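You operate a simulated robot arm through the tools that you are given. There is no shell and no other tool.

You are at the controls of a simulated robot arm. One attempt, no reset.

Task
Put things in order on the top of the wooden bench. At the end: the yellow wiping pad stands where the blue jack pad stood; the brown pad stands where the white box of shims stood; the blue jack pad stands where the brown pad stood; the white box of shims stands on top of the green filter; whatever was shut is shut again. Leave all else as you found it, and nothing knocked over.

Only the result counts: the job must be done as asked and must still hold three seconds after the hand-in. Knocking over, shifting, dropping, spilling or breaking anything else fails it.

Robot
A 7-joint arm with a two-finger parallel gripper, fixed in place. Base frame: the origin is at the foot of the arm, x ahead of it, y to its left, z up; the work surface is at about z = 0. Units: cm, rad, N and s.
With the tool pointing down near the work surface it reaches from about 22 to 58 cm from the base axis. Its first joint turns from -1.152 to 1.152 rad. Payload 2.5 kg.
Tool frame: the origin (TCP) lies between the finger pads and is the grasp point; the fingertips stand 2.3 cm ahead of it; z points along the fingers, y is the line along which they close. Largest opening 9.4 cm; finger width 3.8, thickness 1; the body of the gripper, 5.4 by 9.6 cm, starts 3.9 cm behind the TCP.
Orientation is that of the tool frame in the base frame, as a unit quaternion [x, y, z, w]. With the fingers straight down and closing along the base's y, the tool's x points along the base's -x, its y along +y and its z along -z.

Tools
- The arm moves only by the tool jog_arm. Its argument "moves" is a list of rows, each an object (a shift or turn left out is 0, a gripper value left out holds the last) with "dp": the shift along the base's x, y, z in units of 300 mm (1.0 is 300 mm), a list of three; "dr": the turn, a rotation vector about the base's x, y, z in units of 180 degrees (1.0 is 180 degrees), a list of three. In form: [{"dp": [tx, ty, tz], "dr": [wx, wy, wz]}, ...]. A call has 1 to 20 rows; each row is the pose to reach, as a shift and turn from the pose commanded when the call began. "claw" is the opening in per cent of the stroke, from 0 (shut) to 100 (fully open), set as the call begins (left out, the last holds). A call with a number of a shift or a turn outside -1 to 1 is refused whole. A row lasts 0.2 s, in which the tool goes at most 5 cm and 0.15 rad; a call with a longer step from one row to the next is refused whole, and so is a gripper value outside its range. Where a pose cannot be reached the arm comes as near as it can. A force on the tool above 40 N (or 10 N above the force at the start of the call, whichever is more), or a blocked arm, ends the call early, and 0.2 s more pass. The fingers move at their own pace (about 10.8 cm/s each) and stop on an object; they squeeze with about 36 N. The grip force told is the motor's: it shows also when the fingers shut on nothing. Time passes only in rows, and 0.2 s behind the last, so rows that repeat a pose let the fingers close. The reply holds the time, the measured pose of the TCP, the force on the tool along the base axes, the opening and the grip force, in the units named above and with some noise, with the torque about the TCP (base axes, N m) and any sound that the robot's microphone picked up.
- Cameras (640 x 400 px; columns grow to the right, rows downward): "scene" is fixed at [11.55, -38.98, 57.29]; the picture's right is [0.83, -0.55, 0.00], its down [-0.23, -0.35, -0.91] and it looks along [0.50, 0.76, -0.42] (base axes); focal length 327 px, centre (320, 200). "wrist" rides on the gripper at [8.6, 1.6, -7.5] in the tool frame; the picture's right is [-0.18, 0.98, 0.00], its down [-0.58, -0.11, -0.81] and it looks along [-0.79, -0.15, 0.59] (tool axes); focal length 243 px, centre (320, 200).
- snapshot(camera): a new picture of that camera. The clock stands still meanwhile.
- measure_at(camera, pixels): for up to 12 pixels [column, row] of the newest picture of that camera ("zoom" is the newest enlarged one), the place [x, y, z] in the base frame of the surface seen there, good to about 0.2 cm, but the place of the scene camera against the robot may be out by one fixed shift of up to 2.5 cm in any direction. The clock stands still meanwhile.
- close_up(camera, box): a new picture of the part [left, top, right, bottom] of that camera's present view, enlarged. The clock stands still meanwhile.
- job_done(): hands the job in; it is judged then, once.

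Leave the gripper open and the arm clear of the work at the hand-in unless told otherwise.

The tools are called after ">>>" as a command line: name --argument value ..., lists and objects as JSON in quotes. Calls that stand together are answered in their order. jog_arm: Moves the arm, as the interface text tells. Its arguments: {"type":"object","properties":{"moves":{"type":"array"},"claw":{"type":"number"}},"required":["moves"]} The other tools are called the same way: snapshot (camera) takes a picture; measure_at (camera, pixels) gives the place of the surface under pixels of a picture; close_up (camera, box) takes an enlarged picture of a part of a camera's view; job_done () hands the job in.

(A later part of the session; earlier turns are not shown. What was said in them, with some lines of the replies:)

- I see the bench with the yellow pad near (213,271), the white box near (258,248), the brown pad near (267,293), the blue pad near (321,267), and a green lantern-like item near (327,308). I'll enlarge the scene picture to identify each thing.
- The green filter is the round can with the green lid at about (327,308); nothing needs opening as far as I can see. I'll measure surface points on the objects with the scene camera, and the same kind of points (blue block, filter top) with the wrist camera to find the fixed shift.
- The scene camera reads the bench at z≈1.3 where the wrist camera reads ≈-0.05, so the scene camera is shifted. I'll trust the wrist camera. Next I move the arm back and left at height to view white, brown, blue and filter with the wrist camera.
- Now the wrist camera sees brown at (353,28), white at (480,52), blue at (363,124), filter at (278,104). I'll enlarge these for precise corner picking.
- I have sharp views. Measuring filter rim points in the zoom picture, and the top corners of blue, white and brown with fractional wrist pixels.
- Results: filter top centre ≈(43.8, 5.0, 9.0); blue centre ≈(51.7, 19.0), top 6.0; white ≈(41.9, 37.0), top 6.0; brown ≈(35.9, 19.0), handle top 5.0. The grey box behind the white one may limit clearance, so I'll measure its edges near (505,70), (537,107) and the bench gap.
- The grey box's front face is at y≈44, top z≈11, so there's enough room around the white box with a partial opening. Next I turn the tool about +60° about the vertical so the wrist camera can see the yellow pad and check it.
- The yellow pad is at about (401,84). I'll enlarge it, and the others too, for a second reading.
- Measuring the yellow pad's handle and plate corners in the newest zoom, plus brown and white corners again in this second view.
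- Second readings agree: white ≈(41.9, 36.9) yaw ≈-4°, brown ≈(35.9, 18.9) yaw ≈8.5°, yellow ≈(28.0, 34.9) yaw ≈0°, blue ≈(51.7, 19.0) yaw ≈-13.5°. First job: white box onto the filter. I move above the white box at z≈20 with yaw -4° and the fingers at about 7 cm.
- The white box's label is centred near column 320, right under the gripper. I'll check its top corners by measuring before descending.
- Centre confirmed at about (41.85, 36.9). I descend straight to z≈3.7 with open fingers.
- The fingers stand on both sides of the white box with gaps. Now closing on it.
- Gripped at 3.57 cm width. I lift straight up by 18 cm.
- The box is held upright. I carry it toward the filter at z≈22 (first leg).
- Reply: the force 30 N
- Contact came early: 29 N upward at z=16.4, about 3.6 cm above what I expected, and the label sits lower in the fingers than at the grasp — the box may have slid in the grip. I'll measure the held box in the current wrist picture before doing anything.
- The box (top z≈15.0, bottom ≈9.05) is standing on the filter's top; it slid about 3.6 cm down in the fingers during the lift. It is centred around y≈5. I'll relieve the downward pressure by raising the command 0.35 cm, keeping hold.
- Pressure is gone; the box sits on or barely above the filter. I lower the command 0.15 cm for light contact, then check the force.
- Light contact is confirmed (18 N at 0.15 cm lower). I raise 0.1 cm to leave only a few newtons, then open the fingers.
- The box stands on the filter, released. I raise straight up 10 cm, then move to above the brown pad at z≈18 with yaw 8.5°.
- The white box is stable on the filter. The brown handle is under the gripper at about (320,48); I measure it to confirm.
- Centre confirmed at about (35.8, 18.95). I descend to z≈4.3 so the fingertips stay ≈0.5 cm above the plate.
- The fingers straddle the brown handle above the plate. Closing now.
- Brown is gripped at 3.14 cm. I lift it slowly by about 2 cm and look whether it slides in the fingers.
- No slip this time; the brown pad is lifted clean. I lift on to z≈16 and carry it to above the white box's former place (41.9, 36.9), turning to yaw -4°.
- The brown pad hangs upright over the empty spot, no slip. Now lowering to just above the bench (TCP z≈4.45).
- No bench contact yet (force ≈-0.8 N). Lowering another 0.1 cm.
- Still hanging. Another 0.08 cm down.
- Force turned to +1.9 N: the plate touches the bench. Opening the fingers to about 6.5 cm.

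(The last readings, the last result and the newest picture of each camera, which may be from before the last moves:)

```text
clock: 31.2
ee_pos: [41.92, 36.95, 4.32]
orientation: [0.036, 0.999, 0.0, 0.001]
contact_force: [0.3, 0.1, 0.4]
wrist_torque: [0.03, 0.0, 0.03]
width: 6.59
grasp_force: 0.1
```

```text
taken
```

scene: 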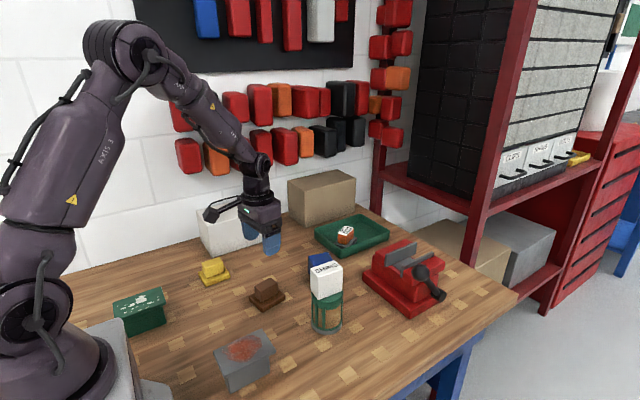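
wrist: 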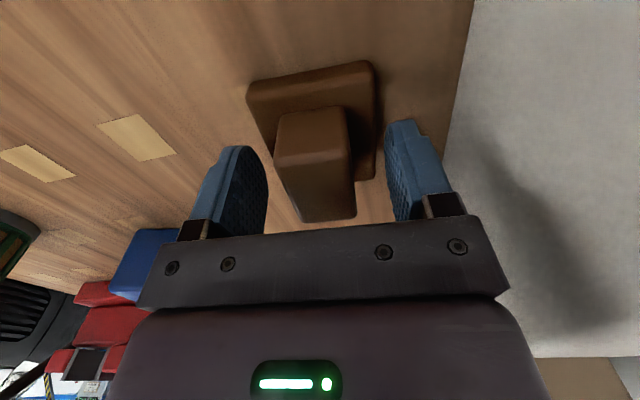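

The brown pad is free. I rise straight up to z≈20, then go above the blue pad with yaw -13.5°.

>>> jog_arm --moves '[{"dp": [0, 0, 0.04]}, {"dp": [0, 0, 0.12]}, {"dp": [0, 0, 0.22]}, {"dp": [0, 0, 0.34]}, {"dp": [0, 0, 0.46]}, {"dp": [0, 0, 0.528]}]'

>>> jog_arm --moves '[{"dp": [0.03, -0.055, 0], "dr": [0, 0, -0.005]}, {"dp": [0.085, -0.155, 0], "dr": [0, 0, -0.014]}, {"dp": [0.15, -0.275, 0], "dr": [0, 0, -0.024]}, {"dp": [0.215, -0.395, 0], "dr": [0, 0, -0.034]}, {"dp": [0.275, -0.505, 0], "dr": [0, 0, -0.045]}, {"dp": [0.315, -0.575, 0], "dr": [0, 0, -0.05]}, {"dp": [0.3267, -0.5967, 0], "dr": [0, 0, -0.0528]}, {"dp": [0.3267, -0.5967, 0], "dr": [0, 0, -0.0528]}]' --claw 95

>>> snapshot --camera "wrist"

>>> snapshot --camera "scene"

```text
clock: 32.6
ee_pos: [41.85, 36.67, 19.82]
orientation: [0.036, 0.999, -0.001, -0.001]
contact_force: [0.0, -0.5, -0.8]
wrist_torque: [-0.01, -0.03, 0.02]
width: 6.58
grasp_force: 0.0
```

```text
clock: 34.4
ee_pos: [51.84, 18.9, 19.89]
orientation: [0.118, 0.993, -0.001, 0.0]
contact_force: [-0.7, 0.2, -0.2]
wrist_torque: [0.02, -0.01, 0.01]
width: 8.91
grasp_force: 0.0
```

```text
taken
```

wrist: 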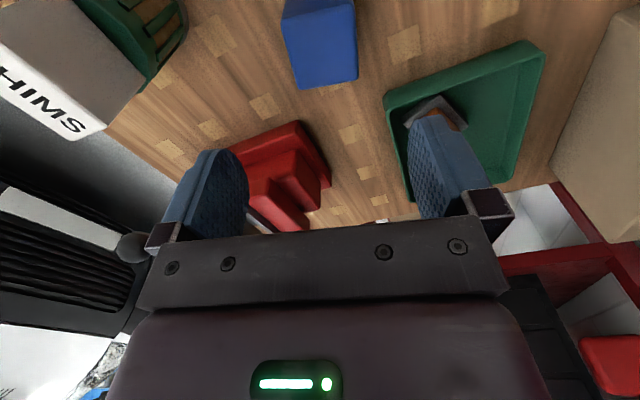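

```text
taken
```

scene: 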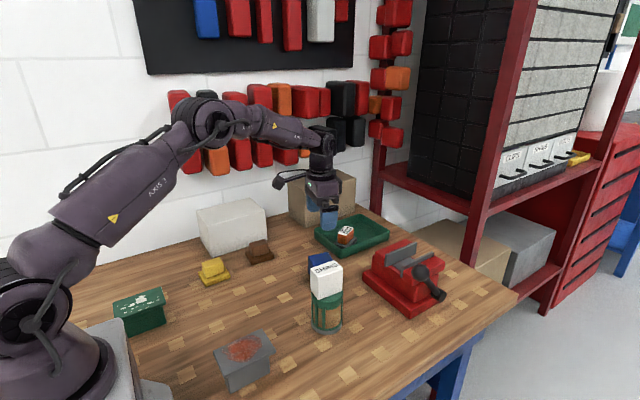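

The blue pad is under the gripper at about (320,45). I measure its top corners and the tray edge and vise near it.

>>> measure_at --camera "wrist" --pixels '[[287, 30], [350, 10], [300, 84], [355, 74], [320, 50], [390, 100], [300, 130], [400, 88], [120, 30], [100, 60]]'

>>> close_up --camera "wrist" --box '[260, 0, 380, 100]'

```text
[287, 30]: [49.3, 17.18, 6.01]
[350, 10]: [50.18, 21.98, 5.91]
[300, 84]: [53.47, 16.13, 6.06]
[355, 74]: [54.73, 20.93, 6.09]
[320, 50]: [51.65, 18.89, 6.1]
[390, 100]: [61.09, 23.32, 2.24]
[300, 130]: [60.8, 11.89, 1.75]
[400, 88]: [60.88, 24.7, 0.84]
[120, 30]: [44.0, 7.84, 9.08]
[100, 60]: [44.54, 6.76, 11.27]
```

```text
4.00 times, centred on (320, 50) of wrist
```

zoom: 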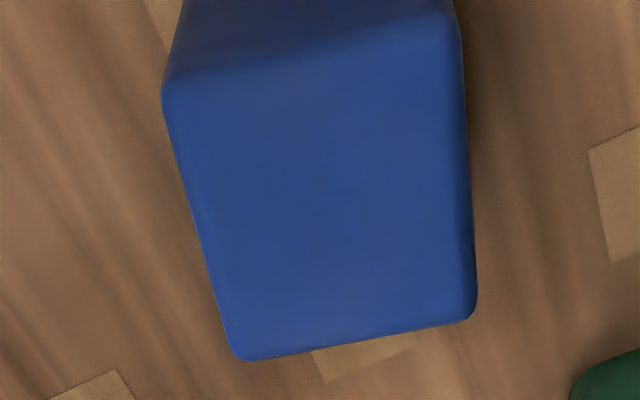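

The blue pad's centre is ≈(51.75, 19.05), yaw ≈-13.5°, matching the gripper. I descend to z≈3.5.

>>> jog_arm --moves '[{"dp": [0, 0, -0.09]}, {"dp": [0, 0, -0.18]}, {"dp": [0, 0, -0.27]}, {"dp": [0, 0, -0.35]}, {"dp": [0, 0, -0.42]}, {"dp": [0, 0, -0.48]}, {"dp": [0, 0, -0.525]}, {"dp": [0, 0, -0.55]}, {"dp": [0, 0, -0.55]}]'

>>> snapshot --camera "wrist"

>>> close_up --camera "scene" --box '[250, 190, 430, 310]'

```text
clock: 36.4
ee_pos: [51.69, 18.96, 3.52]
orientation: [0.119, 0.993, -0.001, 0.0]
contact_force: [-0.3, 0.3, -0.7]
wrist_torque: [0.01, 0.02, 0.02]
width: 8.95
grasp_force: 0.0
```

```text
taken
```

wrist: 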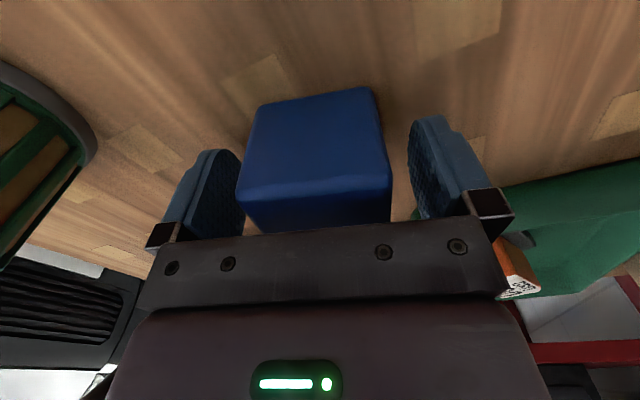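

```text
3.33 times, centred on (340, 250) of scene
```

zoom: 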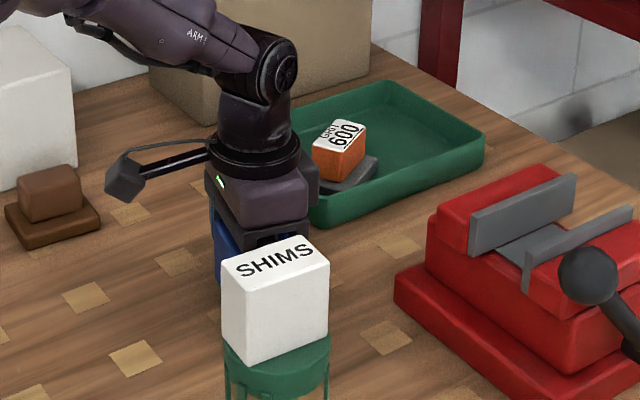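

The fingers are on both sides of the blue pad with gaps and no contact. Closing on it.

>>> jog_arm --moves '[{"dp": [0, 0, 0]}, {"dp": [0, 0, 0]}, {"dp": [0, 0, 0]}, {"dp": [0, 0, 0]}, {"dp": [0, 0, 0]}]' --claw 0

>>> snapshot --camera "wrist"

```text
clock: 37.6
ee_pos: [51.73, 19.0, 3.67]
orientation: [0.118, 0.993, 0.001, 0.0]
contact_force: [1.0, 0.0, 0.7]
wrist_torque: [0.01, -0.06, -0.03]
width: 5.78
grasp_force: 35.3
```

```text
taken
```

wrist: 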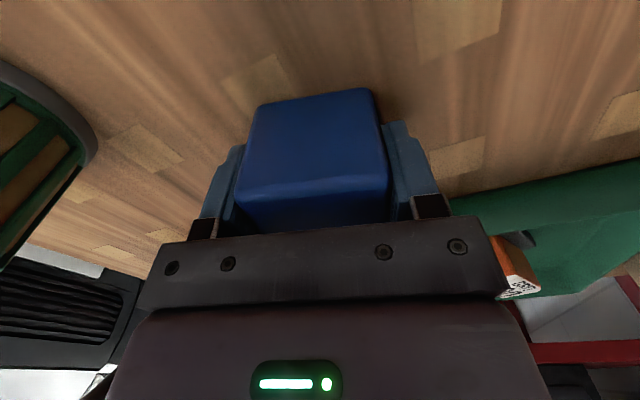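

Gripped at 5.78 cm. I lift slowly by about 2 cm and check for slip.

>>> jog_arm --moves '[{"dp": [0, 0, 0.01]}, {"dp": [0, 0, 0.025]}, {"dp": [0, 0, 0.045]}, {"dp": [0, 0, 0.067]}, {"dp": [0, 0, 0.067]}]'

>>> snapshot --camera "wrist"

```text
clock: 38.8
ee_pos: [51.71, 19.01, 5.61]
orientation: [0.118, 0.993, -0.001, 0.0]
contact_force: [0.8, 1.0, -1.4]
wrist_torque: [0.03, 0.02, 0.03]
width: 5.77
grasp_force: 35.7
```

```text
taken
```

wrist: 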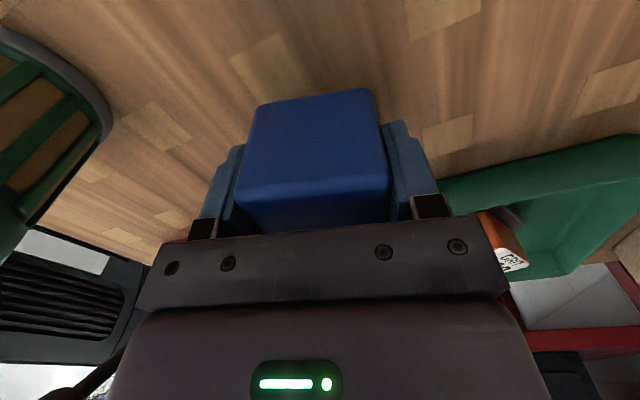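

No slip. I lift to z≈18 and carry the blue pad back to the brown pad's former place (35.9, 18.9), turning to yaw 8.5°.

>>> jog_arm --moves '[{"dp": [0, 0, 0.04]}, {"dp": [0, 0, 0.11]}, {"dp": [0, 0, 0.2]}, {"dp": [0, 0, 0.3]}, {"dp": [0, 0, 0.38]}, {"dp": [0, 0, 0.417]}, {"dp": [-0.05, 0, 0.417], "dr": [0, 0, 0.012]}, {"dp": [-0.13, -0.001, 0.417], "dr": [0, 0, 0.03]}, {"dp": [-0.23, -0.0015, 0.417], "dr": [0, 0, 0.053]}, {"dp": [-0.33, -0.002, 0.417], "dr": [0, 0, 0.076]}, {"dp": [-0.43, -0.003, 0.417], "dr": [0, 0, 0.1]}, {"dp": [-0.5, -0.0033, 0.417], "dr": [0, 0, 0.116]}, {"dp": [-0.5283, -0.0033, 0.417], "dr": [0, 0, 0.1222]}, {"dp": [-0.5283, -0.0033, 0.417], "dr": [0, 0, 0.1222]}]'

>>> snapshot --camera "wrist"

>>> snapshot --camera "scene"

```text
clock: 41.8
ee_pos: [35.77, 18.91, 18.19]
orientation: [-0.074, 0.997, 0.001, 0.0]
contact_force: [0.6, 0.7, -2.0]
wrist_torque: [0.02, -0.02, 0.04]
width: 5.77
grasp_force: 35.5
```

```text
taken
```

wrist: 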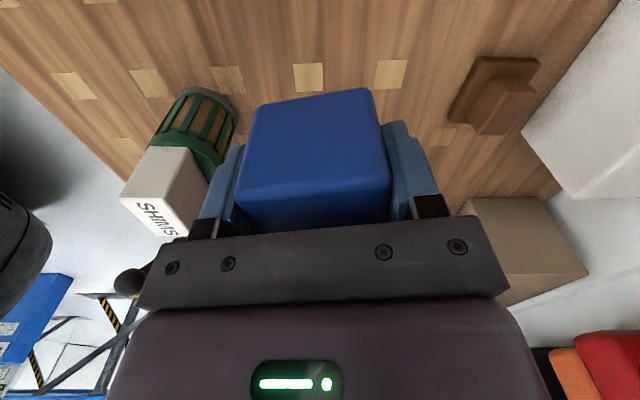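

```text
taken
```

scene: 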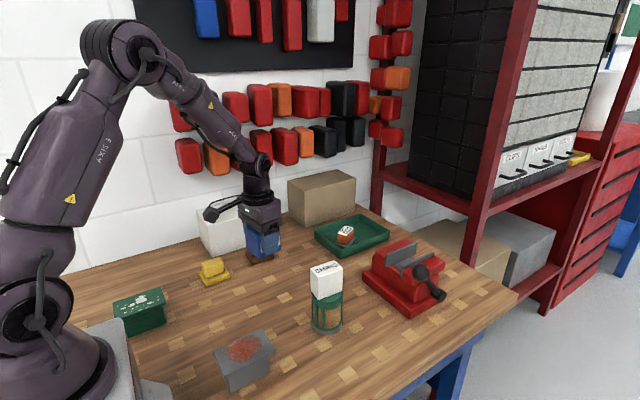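

The blue pad is held firmly. Meanwhile the brown pad is visible at (500,95); I measure it to check its new place.

>>> close_up --camera "wrist" --box '[440, 45, 560, 145]'

>>> measure_at --camera "zoom" --pixels '[[290, 250], [410, 255], [280, 335], [380, 340], [300, 75], [470, 90], [205, 280], [345, 295]]'

```text
4.00 times, centred on (500, 95) of wrist
```

zoom: 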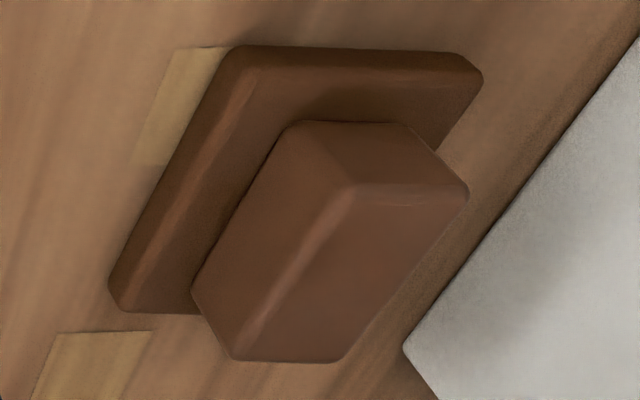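

```text
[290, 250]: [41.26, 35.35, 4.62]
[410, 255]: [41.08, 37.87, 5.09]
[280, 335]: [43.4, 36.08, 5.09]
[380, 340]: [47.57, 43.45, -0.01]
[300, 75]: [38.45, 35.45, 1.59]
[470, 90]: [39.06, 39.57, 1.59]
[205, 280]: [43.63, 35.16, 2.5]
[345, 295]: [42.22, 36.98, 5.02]
```

I pick better handle-top corners in this zoom: (352,203), (455,200), (248,348), (332,352), and plate corners.

>>> measure_at --camera "zoom" --pixels '[[352, 203], [455, 200], [248, 348], [332, 352], [242, 62], [475, 70], [122, 300]]'

```text
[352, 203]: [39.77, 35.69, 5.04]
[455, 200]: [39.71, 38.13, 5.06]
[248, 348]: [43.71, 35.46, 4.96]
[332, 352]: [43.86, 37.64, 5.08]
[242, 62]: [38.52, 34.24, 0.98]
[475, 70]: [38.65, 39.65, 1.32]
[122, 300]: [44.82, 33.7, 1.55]
```

The brown pad sits at ≈(41.75, 36.7), within 0.2 cm of the white box's old place. Now lowering the blue pad to just above the bench.

>>> jog_arm --moves '[{"dp": [0, 0, -0.06]}, {"dp": [0, 0, -0.15]}, {"dp": [0, 0, -0.25]}, {"dp": [0, 0, -0.34]}, {"dp": [0, 0, -0.41]}, {"dp": [0, 0, -0.455]}, {"dp": [0, 0, -0.478]}, {"dp": [0, 0, -0.478]}]'

>>> jog_arm --moves '[{"dp": [0, 0, -0.003]}, {"dp": [0, 0, -0.005]}, {"dp": [0, 0, -0.005]}]'

>>> snapshot --camera "wrist"

```text
clock: 43.6
ee_pos: [35.71, 18.87, 3.94]
orientation: [-0.073, 0.997, -0.001, 0.0]
contact_force: [0.1, 0.0, -1.0]
wrist_torque: [-0.01, 0.03, -0.02]
width: 5.76
grasp_force: 35.8
```

```text
clock: 44.4
ee_pos: [35.86, 18.87, 3.71]
orientation: [-0.073, 0.997, 0.0, 0.0]
contact_force: [-0.1, 0.3, -0.9]
wrist_torque: [0.01, 0.02, 0.0]
width: 5.8
grasp_force: 36.1
```

```text
taken
```

wrist: 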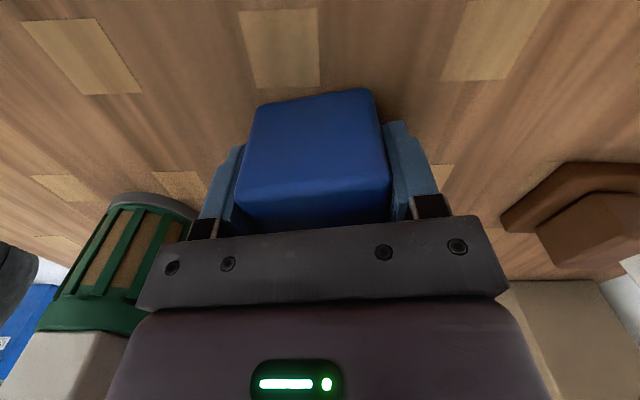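

No contact yet; lowering in small steps of 0.1 cm.

>>> jog_arm --moves '[{"dp": [0, 0, -0.0033]}, {"dp": [0, 0, -0.0033]}]'

```text
clock: 45.0
ee_pos: [35.79, 18.76, 3.53]
orientation: [-0.073, 0.997, 0.0, 0.001]
contact_force: [-2.8, -1.1, 7.3]
wrist_torque: [-0.06, -0.09, -0.03]
width: 5.78
grasp_force: 36.8
```

Contact with the bench (7 N). I open the fingers.

>>> jog_arm --moves '[{"dp": [0, 0, 0.001]}, {"dp": [0, 0, 0.001]}, {"dp": [0, 0, 0.001]}]' --claw 95

>>> snapshot --camera "wrist"

```text
clock: 45.8
ee_pos: [35.73, 18.94, 3.67]
orientation: [-0.073, 0.997, 0.0, 0.001]
contact_force: [-0.1, 0.1, 0.1]
wrist_torque: [0.04, -0.02, 0.0]
width: 8.92
grasp_force: 0.0
```

```text
taken
```

wrist: 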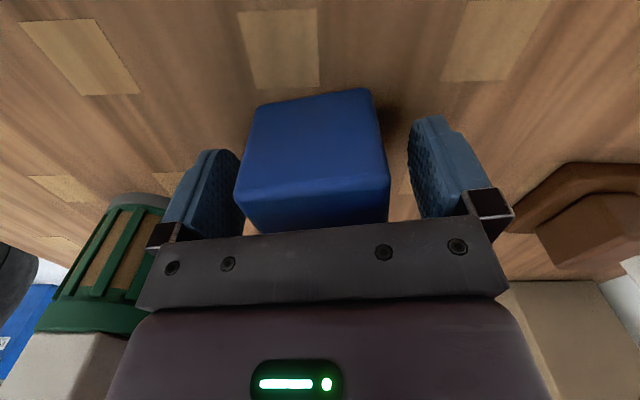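

The blue pad is released and stands still. I rise straight to z≈20, then go above the yellow pad (28.0, 34.9) with yaw 0.

>>> jog_arm --moves '[{"dp": [0, 0, 0.04]}, {"dp": [0, 0, 0.12]}, {"dp": [0, 0, 0.22]}, {"dp": [0, 0, 0.34]}, {"dp": [0, 0, 0.46]}, {"dp": [0, 0, 0.552]}]'

>>> jog_arm --moves '[{"dp": [-0.03, 0.06, 0], "dr": [0, 0, -0.005]}, {"dp": [-0.08, 0.165, 0], "dr": [0, 0, -0.015]}, {"dp": [-0.13, 0.27, -0.02], "dr": [0, 0, -0.025]}, {"dp": [-0.18, 0.37, -0.04], "dr": [0, 0, -0.033]}, {"dp": [-0.23, 0.47, -0.06], "dr": [0, 0, -0.042]}, {"dp": [-0.2617, 0.5333, -0.067], "dr": [0, 0, -0.0472]}, {"dp": [-0.2617, 0.5333, -0.067], "dr": [0, 0, -0.0472]}]' --claw 75

>>> snapshot --camera "wrist"

>>> snapshot --camera "scene"

```text
clock: 47.2
ee_pos: [35.79, 18.78, 20.24]
orientation: [-0.074, 0.997, 0.0, 0.0]
contact_force: [0.6, 0.7, 0.3]
wrist_torque: [0.0, 0.03, -0.01]
width: 8.94
grasp_force: 0.0
```

```text
clock: 48.8
ee_pos: [27.96, 35.0, 18.23]
orientation: [0.001, 1.0, 0.0, 0.0]
contact_force: [-0.6, -0.7, 0.7]
wrist_torque: [-0.01, 0.03, -0.02]
width: 7.03
grasp_force: 0.1
```

```text
taken
```

wrist: 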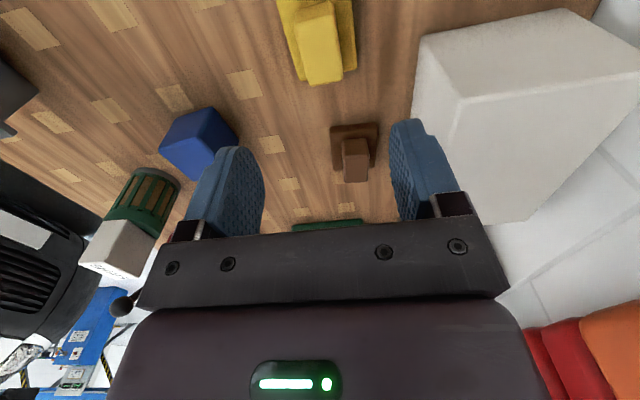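

```text
taken
```

scene: 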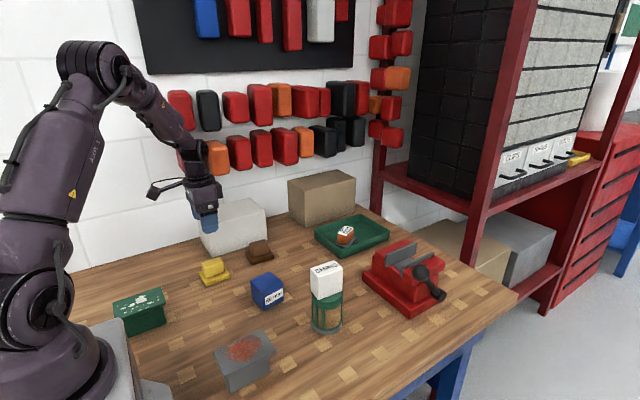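

The yellow handle is under the gripper near (320,45). I zoom and measure to confirm its centre and yaw.

>>> close_up --camera "wrist" --box '[260, 0, 380, 95]'

>>> measure_at --camera "wrist" --pixels '[[302, 26], [331, 18], [311, 82], [339, 76], [320, 50], [295, 75], [352, 66], [425, 60], [465, 100], [430, 130]]'

```text
4.21 times, centred on (320, 48) of wrist
```

zoom: 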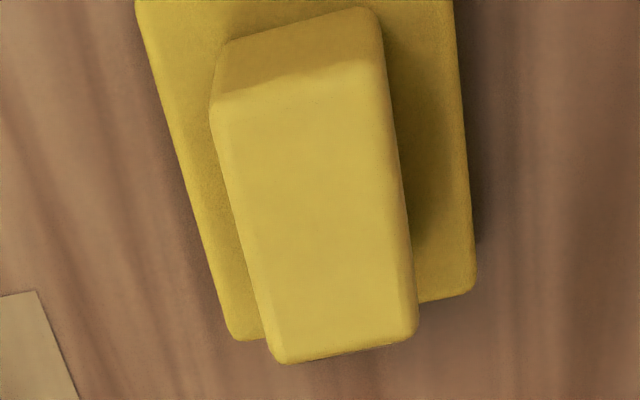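

```text
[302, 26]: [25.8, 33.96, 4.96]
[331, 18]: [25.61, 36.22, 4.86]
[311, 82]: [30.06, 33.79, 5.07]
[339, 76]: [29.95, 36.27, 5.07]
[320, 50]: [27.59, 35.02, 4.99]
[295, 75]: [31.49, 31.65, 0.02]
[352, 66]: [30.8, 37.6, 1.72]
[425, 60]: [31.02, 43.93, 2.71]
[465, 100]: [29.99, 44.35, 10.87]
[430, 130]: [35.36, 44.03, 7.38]
```

The yellow handle centre is ≈(27.9, 35.05), aligned. I descend to z≈4.3 with a small 0.1 cm correction in y.

>>> jog_arm --moves '[{"dp": [-0.002, 0.004, -0.09]}, {"dp": [-0.002, 0.004, -0.18]}, {"dp": [-0.002, 0.004, -0.27]}, {"dp": [-0.002, 0.004, -0.35]}, {"dp": [-0.002, 0.004, -0.4]}, {"dp": [-0.002, 0.004, -0.435]}, {"dp": [-0.002, 0.004, -0.4567]}, {"dp": [-0.002, 0.004, -0.4567]}]'

>>> snapshot --camera "wrist"

>>> close_up --camera "scene" --box '[150, 190, 320, 310]'

```text
clock: 50.6
ee_pos: [27.89, 34.99, 4.24]
orientation: [0.001, 1.0, 0.001, -0.001]
contact_force: [-0.3, -0.2, -0.1]
wrist_torque: [0.02, -0.01, -0.01]
width: 7.04
grasp_force: 0.0
```

```text
taken
```

wrist: 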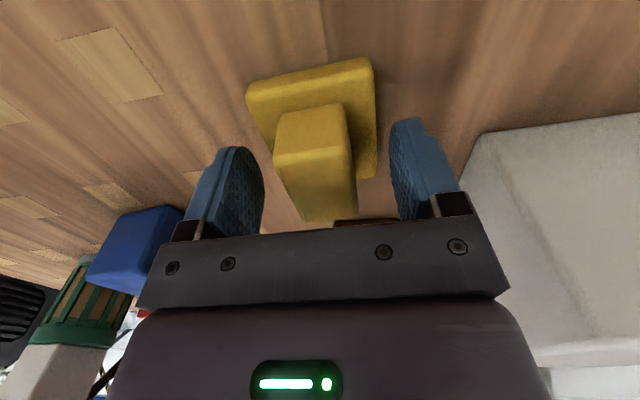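

```text
3.33 times, centred on (235, 250) of scene
```

zoom: 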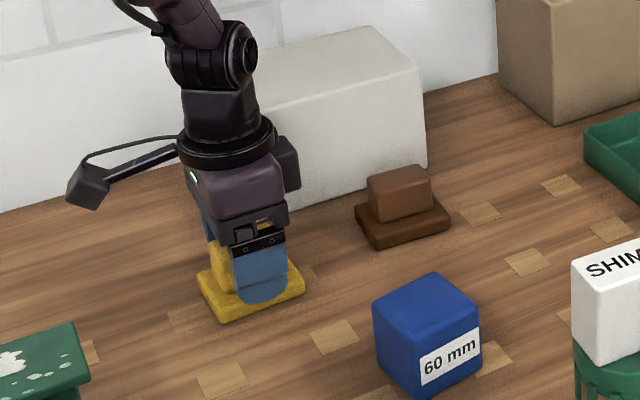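

The fingers straddle the yellow handle. Closing, then a slow lift of 2 cm to check for slip.

>>> jog_arm --moves '[{"dp": [0, 0, 0]}, {"dp": [0, 0, 0]}, {"dp": [0, 0, 0]}, {"dp": [0, 0, 0]}, {"dp": [0, 0, 0]}]' --claw 0

>>> snapshot --camera "wrist"

>>> jog_arm --moves '[{"dp": [0, 0, 0.01]}, {"dp": [0, 0, 0.025]}, {"dp": [0, 0, 0.045]}, {"dp": [0, 0, 0.067]}, {"dp": [0, 0, 0.067]}]'

>>> snapshot --camera "wrist"

```text
clock: 51.8
ee_pos: [27.88, 34.86, 4.29]
orientation: [0.001, 1.0, 0.001, 0.001]
contact_force: [0.3, 0.2, 0.1]
wrist_torque: [0.0, 0.0, -0.02]
width: 3.15
grasp_force: 36.2
```

```text
taken
```

wrist: 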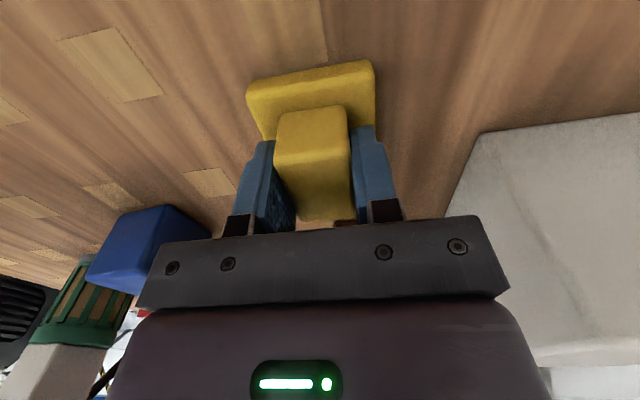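

```text
clock: 53.0
ee_pos: [27.92, 34.94, 6.39]
orientation: [0.001, 1.0, 0.0, 0.0]
contact_force: [0.7, 0.3, -1.1]
wrist_torque: [0.0, -0.01, 0.02]
width: 3.14
grasp_force: 36.1
```

```text
taken
```

wrist: 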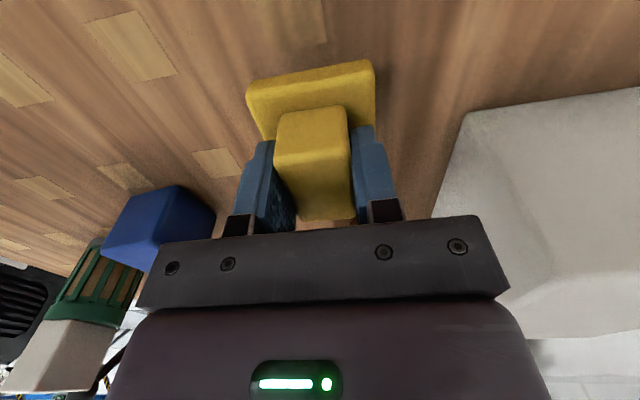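

No slip. I lift to z≈20 and carry the yellow pad to above the blue pad's former place (51.75, 19.03), turning to yaw -13.5°.

>>> jog_arm --moves '[{"dp": [0, 0, 0.04]}, {"dp": [0, 0, 0.11]}, {"dp": [0, 0, 0.2]}, {"dp": [0, 0, 0.3]}, {"dp": [0, 0, 0.4]}, {"dp": [0, 0, 0.457]}, {"dp": [0.04, -0.027, 0.457], "dr": [0, 0, -0.004]}, {"dp": [0.12, -0.081, 0.457], "dr": [0, 0, -0.011]}, {"dp": [0.22, -0.148, 0.457], "dr": [0, 0, -0.021]}, {"dp": [0.32, -0.215, 0.457], "dr": [0, 0, -0.03]}, {"dp": [0.42, -0.282, 0.457], "dr": [0, 0, -0.04]}, {"dp": [0.52, -0.349, 0.457], "dr": [0, 0, -0.049]}, {"dp": [0.62, -0.416, 0.457], "dr": [0, 0, -0.059]}, {"dp": [0.71, -0.477, 0.457], "dr": [0, 0, -0.067]}, {"dp": [0.77, -0.517, 0.457], "dr": [0, 0, -0.073]}, {"dp": [0.7937, -0.533, 0.457], "dr": [0, 0, -0.075]}, {"dp": [0.7937, -0.533, 0.457], "dr": [0, 0, -0.075]}]'

>>> snapshot --camera "wrist"

>>> snapshot --camera "scene"

```text
clock: 56.6
ee_pos: [51.66, 18.85, 20.09]
orientation: [0.118, 0.993, -0.001, 0.0]
contact_force: [-0.1, -0.6, 0.1]
wrist_torque: [-0.01, 0.0, -0.01]
width: 3.11
grasp_force: 35.4
```

```text
taken
```

wrist: 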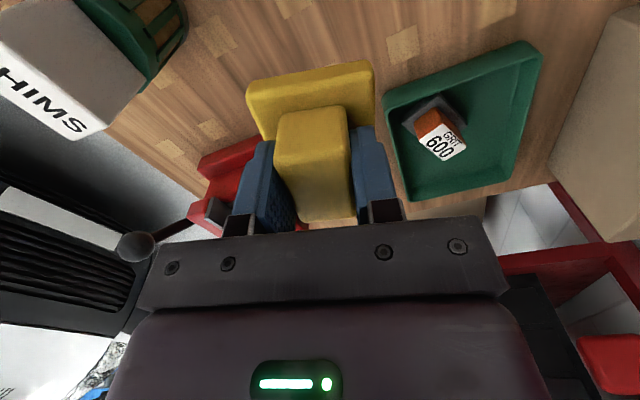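

```text
taken
```

scene: 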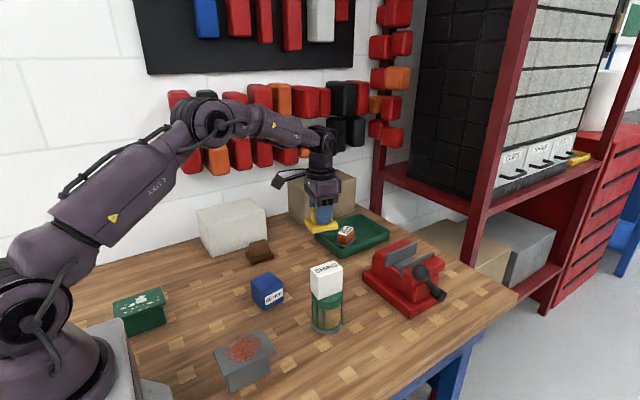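

The yellow pad is above the target, upright. Lowering to just above the bench.

>>> jog_arm --moves '[{"dp": [0, 0, -0.06]}, {"dp": [0, 0, -0.15]}, {"dp": [0, 0, -0.25]}, {"dp": [0, 0, -0.35]}, {"dp": [0, 0, -0.43]}, {"dp": [0, 0, -0.485]}, {"dp": [0, 0, -0.512]}, {"dp": [0, 0, -0.52]}, {"dp": [0, 0, -0.52]}]'

>>> jog_arm --moves '[{"dp": [0, 0, -0.002]}, {"dp": [0, 0, -0.0035]}, {"dp": [0, 0, -0.0035]}]'

>>> snapshot --camera "wrist"

```text
clock: 58.6
ee_pos: [51.71, 19.04, 4.68]
orientation: [0.118, 0.993, 0.0, 0.0]
contact_force: [0.1, -0.2, -0.6]
wrist_torque: [0.01, -0.03, -0.01]
width: 3.1
grasp_force: 35.8
```

```text
clock: 59.4
ee_pos: [51.85, 18.95, 4.48]
orientation: [0.118, 0.993, 0.0, 0.0]
contact_force: [0.4, 0.1, 0.2]
wrist_torque: [-0.01, -0.01, 0.01]
width: 3.12
grasp_force: 35.9
```

```text
taken
```

wrist: 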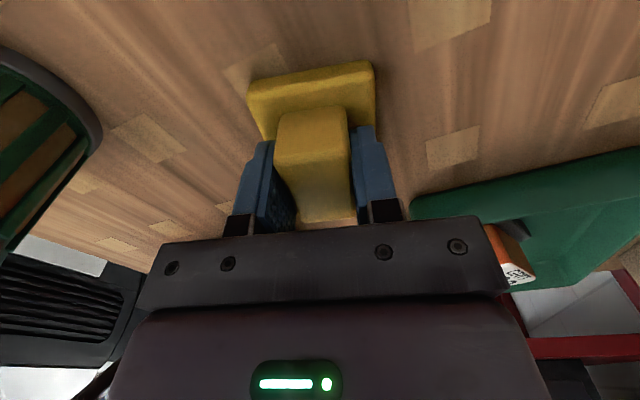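

Not yet in clear contact. Lowering another 0.1 cm.

>>> jog_arm --moves '[{"dp": [0, 0, -0.0033]}, {"dp": [0, 0, -0.0033]}]'

```text
clock: 60.0
ee_pos: [51.75, 19.04, 4.37]
orientation: [0.118, 0.993, 0.0, 0.001]
contact_force: [0.2, 0.4, -0.2]
wrist_torque: [0.0, -0.04, 0.0]
width: 3.12
grasp_force: 35.4
```

Force still near zero. Another 0.08 cm.

>>> jog_arm --moves '[{"dp": [0, 0, -0.0027]}, {"dp": [0, 0, -0.0027]}]'

```text
clock: 60.6
ee_pos: [51.81, 18.92, 4.21]
orientation: [0.119, 0.993, 0.0, 0.0]
contact_force: [-2.3, -0.5, 4.5]
wrist_torque: [0.0, 0.08, -0.03]
width: 3.12
grasp_force: 36.2
```

Contact (4.5 N). I open the fingers to about 7 cm.

>>> jog_arm --moves '[{"dp": [0, 0, 0]}, {"dp": [0, 0, 0]}, {"dp": [0, 0, 0]}]' --claw 75

>>> snapshot --camera "wrist"

```text
clock: 61.4
ee_pos: [51.78, 19.02, 4.39]
orientation: [0.118, 0.993, -0.001, 0.0]
contact_force: [-0.9, 0.2, 0.5]
wrist_torque: [-0.01, -0.05, 0.0]
width: 7.05
grasp_force: 0.0
```

```text
taken
```

wrist: 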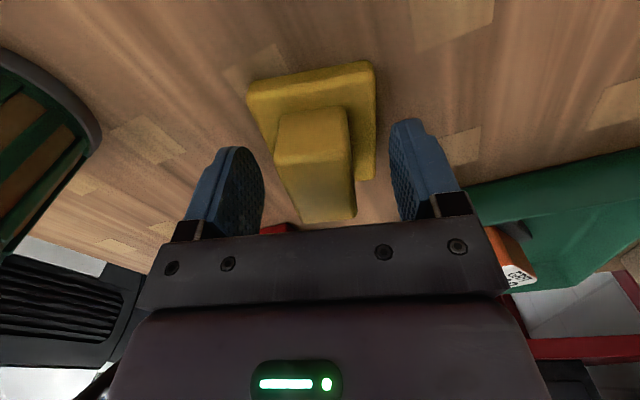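

Released; the yellow pad stays put. I rise straight up, then retreat to the high viewing pose for a final check.

>>> jog_arm --moves '[{"dp": [0, 0, 0.04]}, {"dp": [0, 0, 0.12]}, {"dp": [0, 0, 0.22]}, {"dp": [0, 0, 0.34]}, {"dp": [0, 0, 0.46]}, {"dp": [0, 0, 0.56]}, {"dp": [0, 0, 0.6]}]'

>>> jog_arm --moves '[{"dp": [-0.04, -0.007, 0.026], "dr": [0, 0, 0.004]}, {"dp": [-0.13, -0.024, 0.083], "dr": [0, 0, 0.013]}, {"dp": [-0.25, -0.046, 0.16], "dr": [0, 0, 0.026]}, {"dp": [-0.37, -0.068, 0.236], "dr": [0, 0, 0.038]}, {"dp": [-0.49, -0.09, 0.313], "dr": [0, 0, 0.051]}, {"dp": [-0.6, -0.111, 0.383], "dr": [0, 0, 0.062]}, {"dp": [-0.69, -0.127, 0.44], "dr": [0, 0, 0.071]}, {"dp": [-0.725, -0.134, 0.463], "dr": [0, 0, 0.075]}, {"dp": [-0.725, -0.134, 0.463], "dr": [0, 0, 0.075]}]' --claw 100

>>> snapshot --camera "wrist"

>>> snapshot --camera "scene"

```text
clock: 63.0
ee_pos: [51.72, 18.87, 22.29]
orientation: [0.118, 0.993, -0.001, 0.0]
contact_force: [-0.6, -0.1, -0.2]
wrist_torque: [0.02, 0.02, -0.02]
width: 7.03
grasp_force: 0.0
```

```text
clock: 65.0
ee_pos: [29.83, 14.95, 36.09]
orientation: [0.001, 1.0, 0.0, -0.001]
contact_force: [-0.8, 0.3, -0.8]
wrist_torque: [0.0, 0.0, 0.01]
width: 9.4
grasp_force: 0.1
```

```text
taken
```

wrist: 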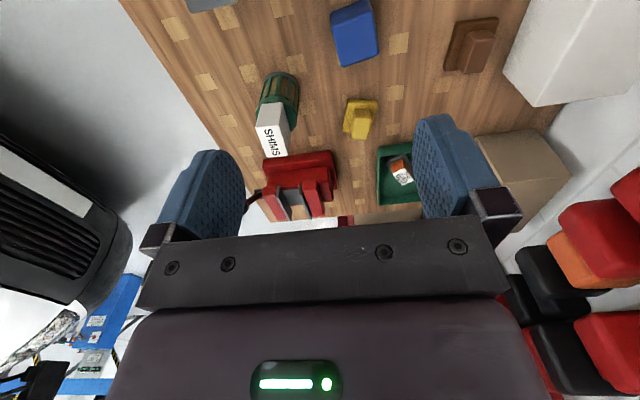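

```text
taken
```

scene: 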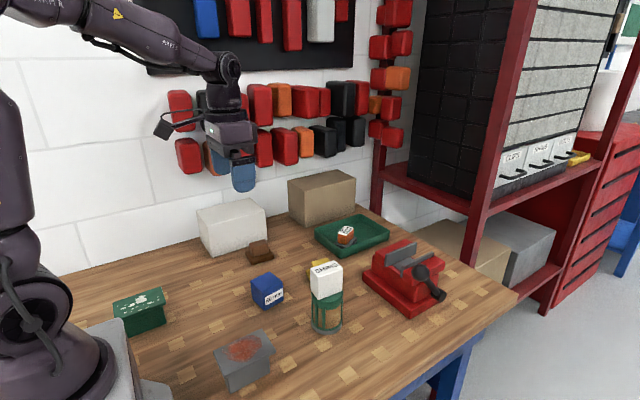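

All four items are in their new places. I check yellow, blue and the filter/white stack by zooming and measuring from the wrist view.

>>> close_up --camera "wrist" --box '[320, 0, 400, 75]'

>>> close_up --camera "wrist" --box '[230, 60, 330, 170]'

>>> close_up --camera "wrist" --box '[330, 85, 390, 150]'

```text
5.33 times, centred on (360, 38) of wrist
```

zoom: 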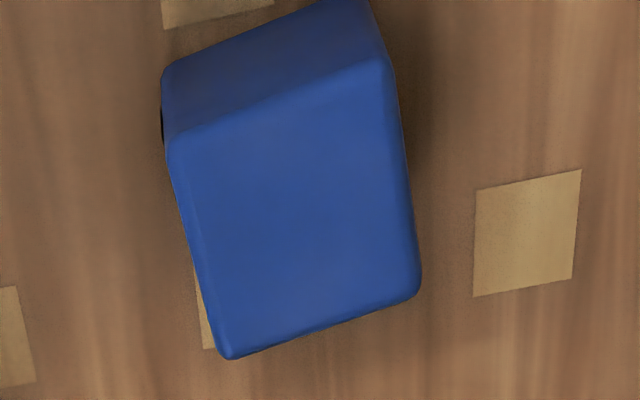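

```text
3.64 times, centred on (280, 115) of wrist
```

zoom: 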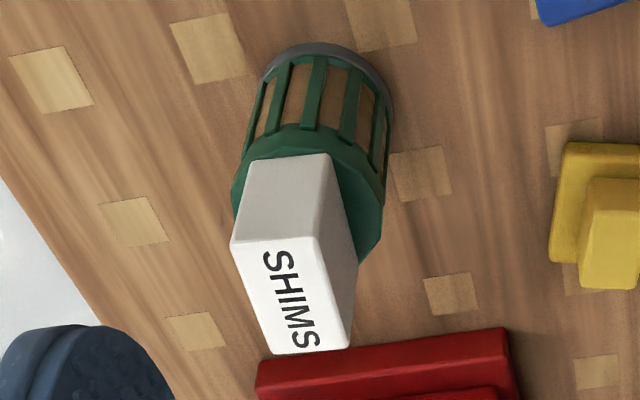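

```text
6.15 times, centred on (360, 118) of wrist
```

zoom: 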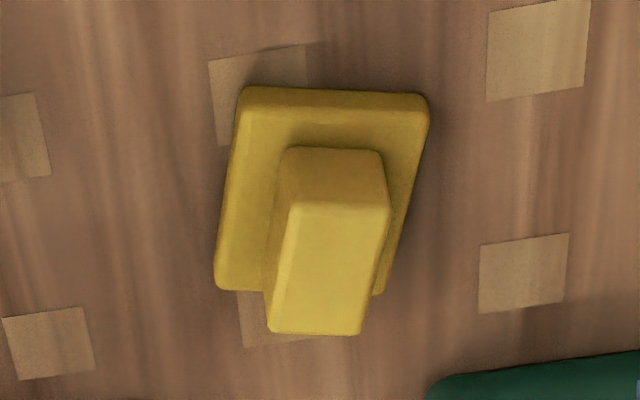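

Measuring yellow in the newest zoom, and blue, white and filter with wrist pixels.

>>> measure_at --camera "zoom" --pixels '[[302, 212], [384, 214], [274, 325], [356, 326], [250, 98], [420, 103], [225, 282]]'

>>> measure_at --camera "wrist" --pixels '[[334.5, 28.5], [371, 15], [343.5, 65.5], [376.8, 54], [259, 128.5], [277.5, 127.5], [267.5, 154.5], [286, 153.5], [258.5, 109.5], [295.5, 119], [285, 105], [293.5, 127]]'

```text
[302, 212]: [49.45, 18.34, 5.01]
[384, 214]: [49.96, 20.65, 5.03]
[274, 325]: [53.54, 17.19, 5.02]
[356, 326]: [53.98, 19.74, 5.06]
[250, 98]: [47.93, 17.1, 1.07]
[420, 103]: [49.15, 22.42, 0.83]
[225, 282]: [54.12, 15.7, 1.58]
```

```text
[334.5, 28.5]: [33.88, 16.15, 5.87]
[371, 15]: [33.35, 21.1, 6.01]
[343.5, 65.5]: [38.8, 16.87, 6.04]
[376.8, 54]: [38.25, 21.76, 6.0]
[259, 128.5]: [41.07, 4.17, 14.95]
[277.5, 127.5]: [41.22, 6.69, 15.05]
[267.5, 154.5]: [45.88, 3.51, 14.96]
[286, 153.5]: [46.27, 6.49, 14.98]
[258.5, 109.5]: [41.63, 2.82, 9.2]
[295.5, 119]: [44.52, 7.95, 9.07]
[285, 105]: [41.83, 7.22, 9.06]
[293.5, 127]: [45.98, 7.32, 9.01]
```

Checked values: yellow is at (51.7, 19.0), where blue stood. Blue is at (36.0, 19.0), where brown stood. Brown is at (41.75, 36.7), where white stood. White is at about (43.6, 5.2), its top at z≈15, resting on the filter, whose rim has not moved. Nothing was opened, the gripper is open and the arm is clear at z≈36. Handing in.

>>> job_done

```text
The job is handed in.
```

The four moves are done and the job is handed in; I don't have the verdict on it. These are the last positions I measured with the wrist camera, in cm:

| Item | Now at (x, y) | Place asked for | Target (x, y) |
|---|---|---|---|
| White box of shims | (43.6, 5.2), upright | On top of the green filter | (43.8, 5.0) |
| Brown pad | (41.75, 36.7) | Where the white box stood | (41.9, 36.9) |
| Blue jack pad | (36.0, 19.0) | Where the brown pad stood | (35.9, 18.9) |
| Yellow wiping pad | (51.7, 19.0) | Where the blue pad stood | (51.75, 19.0) |

- **White box slip:** it slid about 3.6 cm down in the fingers when I lifted it. It then met the filter with about 29 N, so I eased off before letting go. The filter measured in the same place afterwards.
- **Orientation:** I turned the brown, blue and yellow pads to about the angle of the item each one replaced. The task did not ask for this.
- **Rest of the bench:** I opened nothing, so there was nothing to shut again. The last pictures showed nothing knocked over or shifted. The gripper was open and the arm clear of the work at hand-in.
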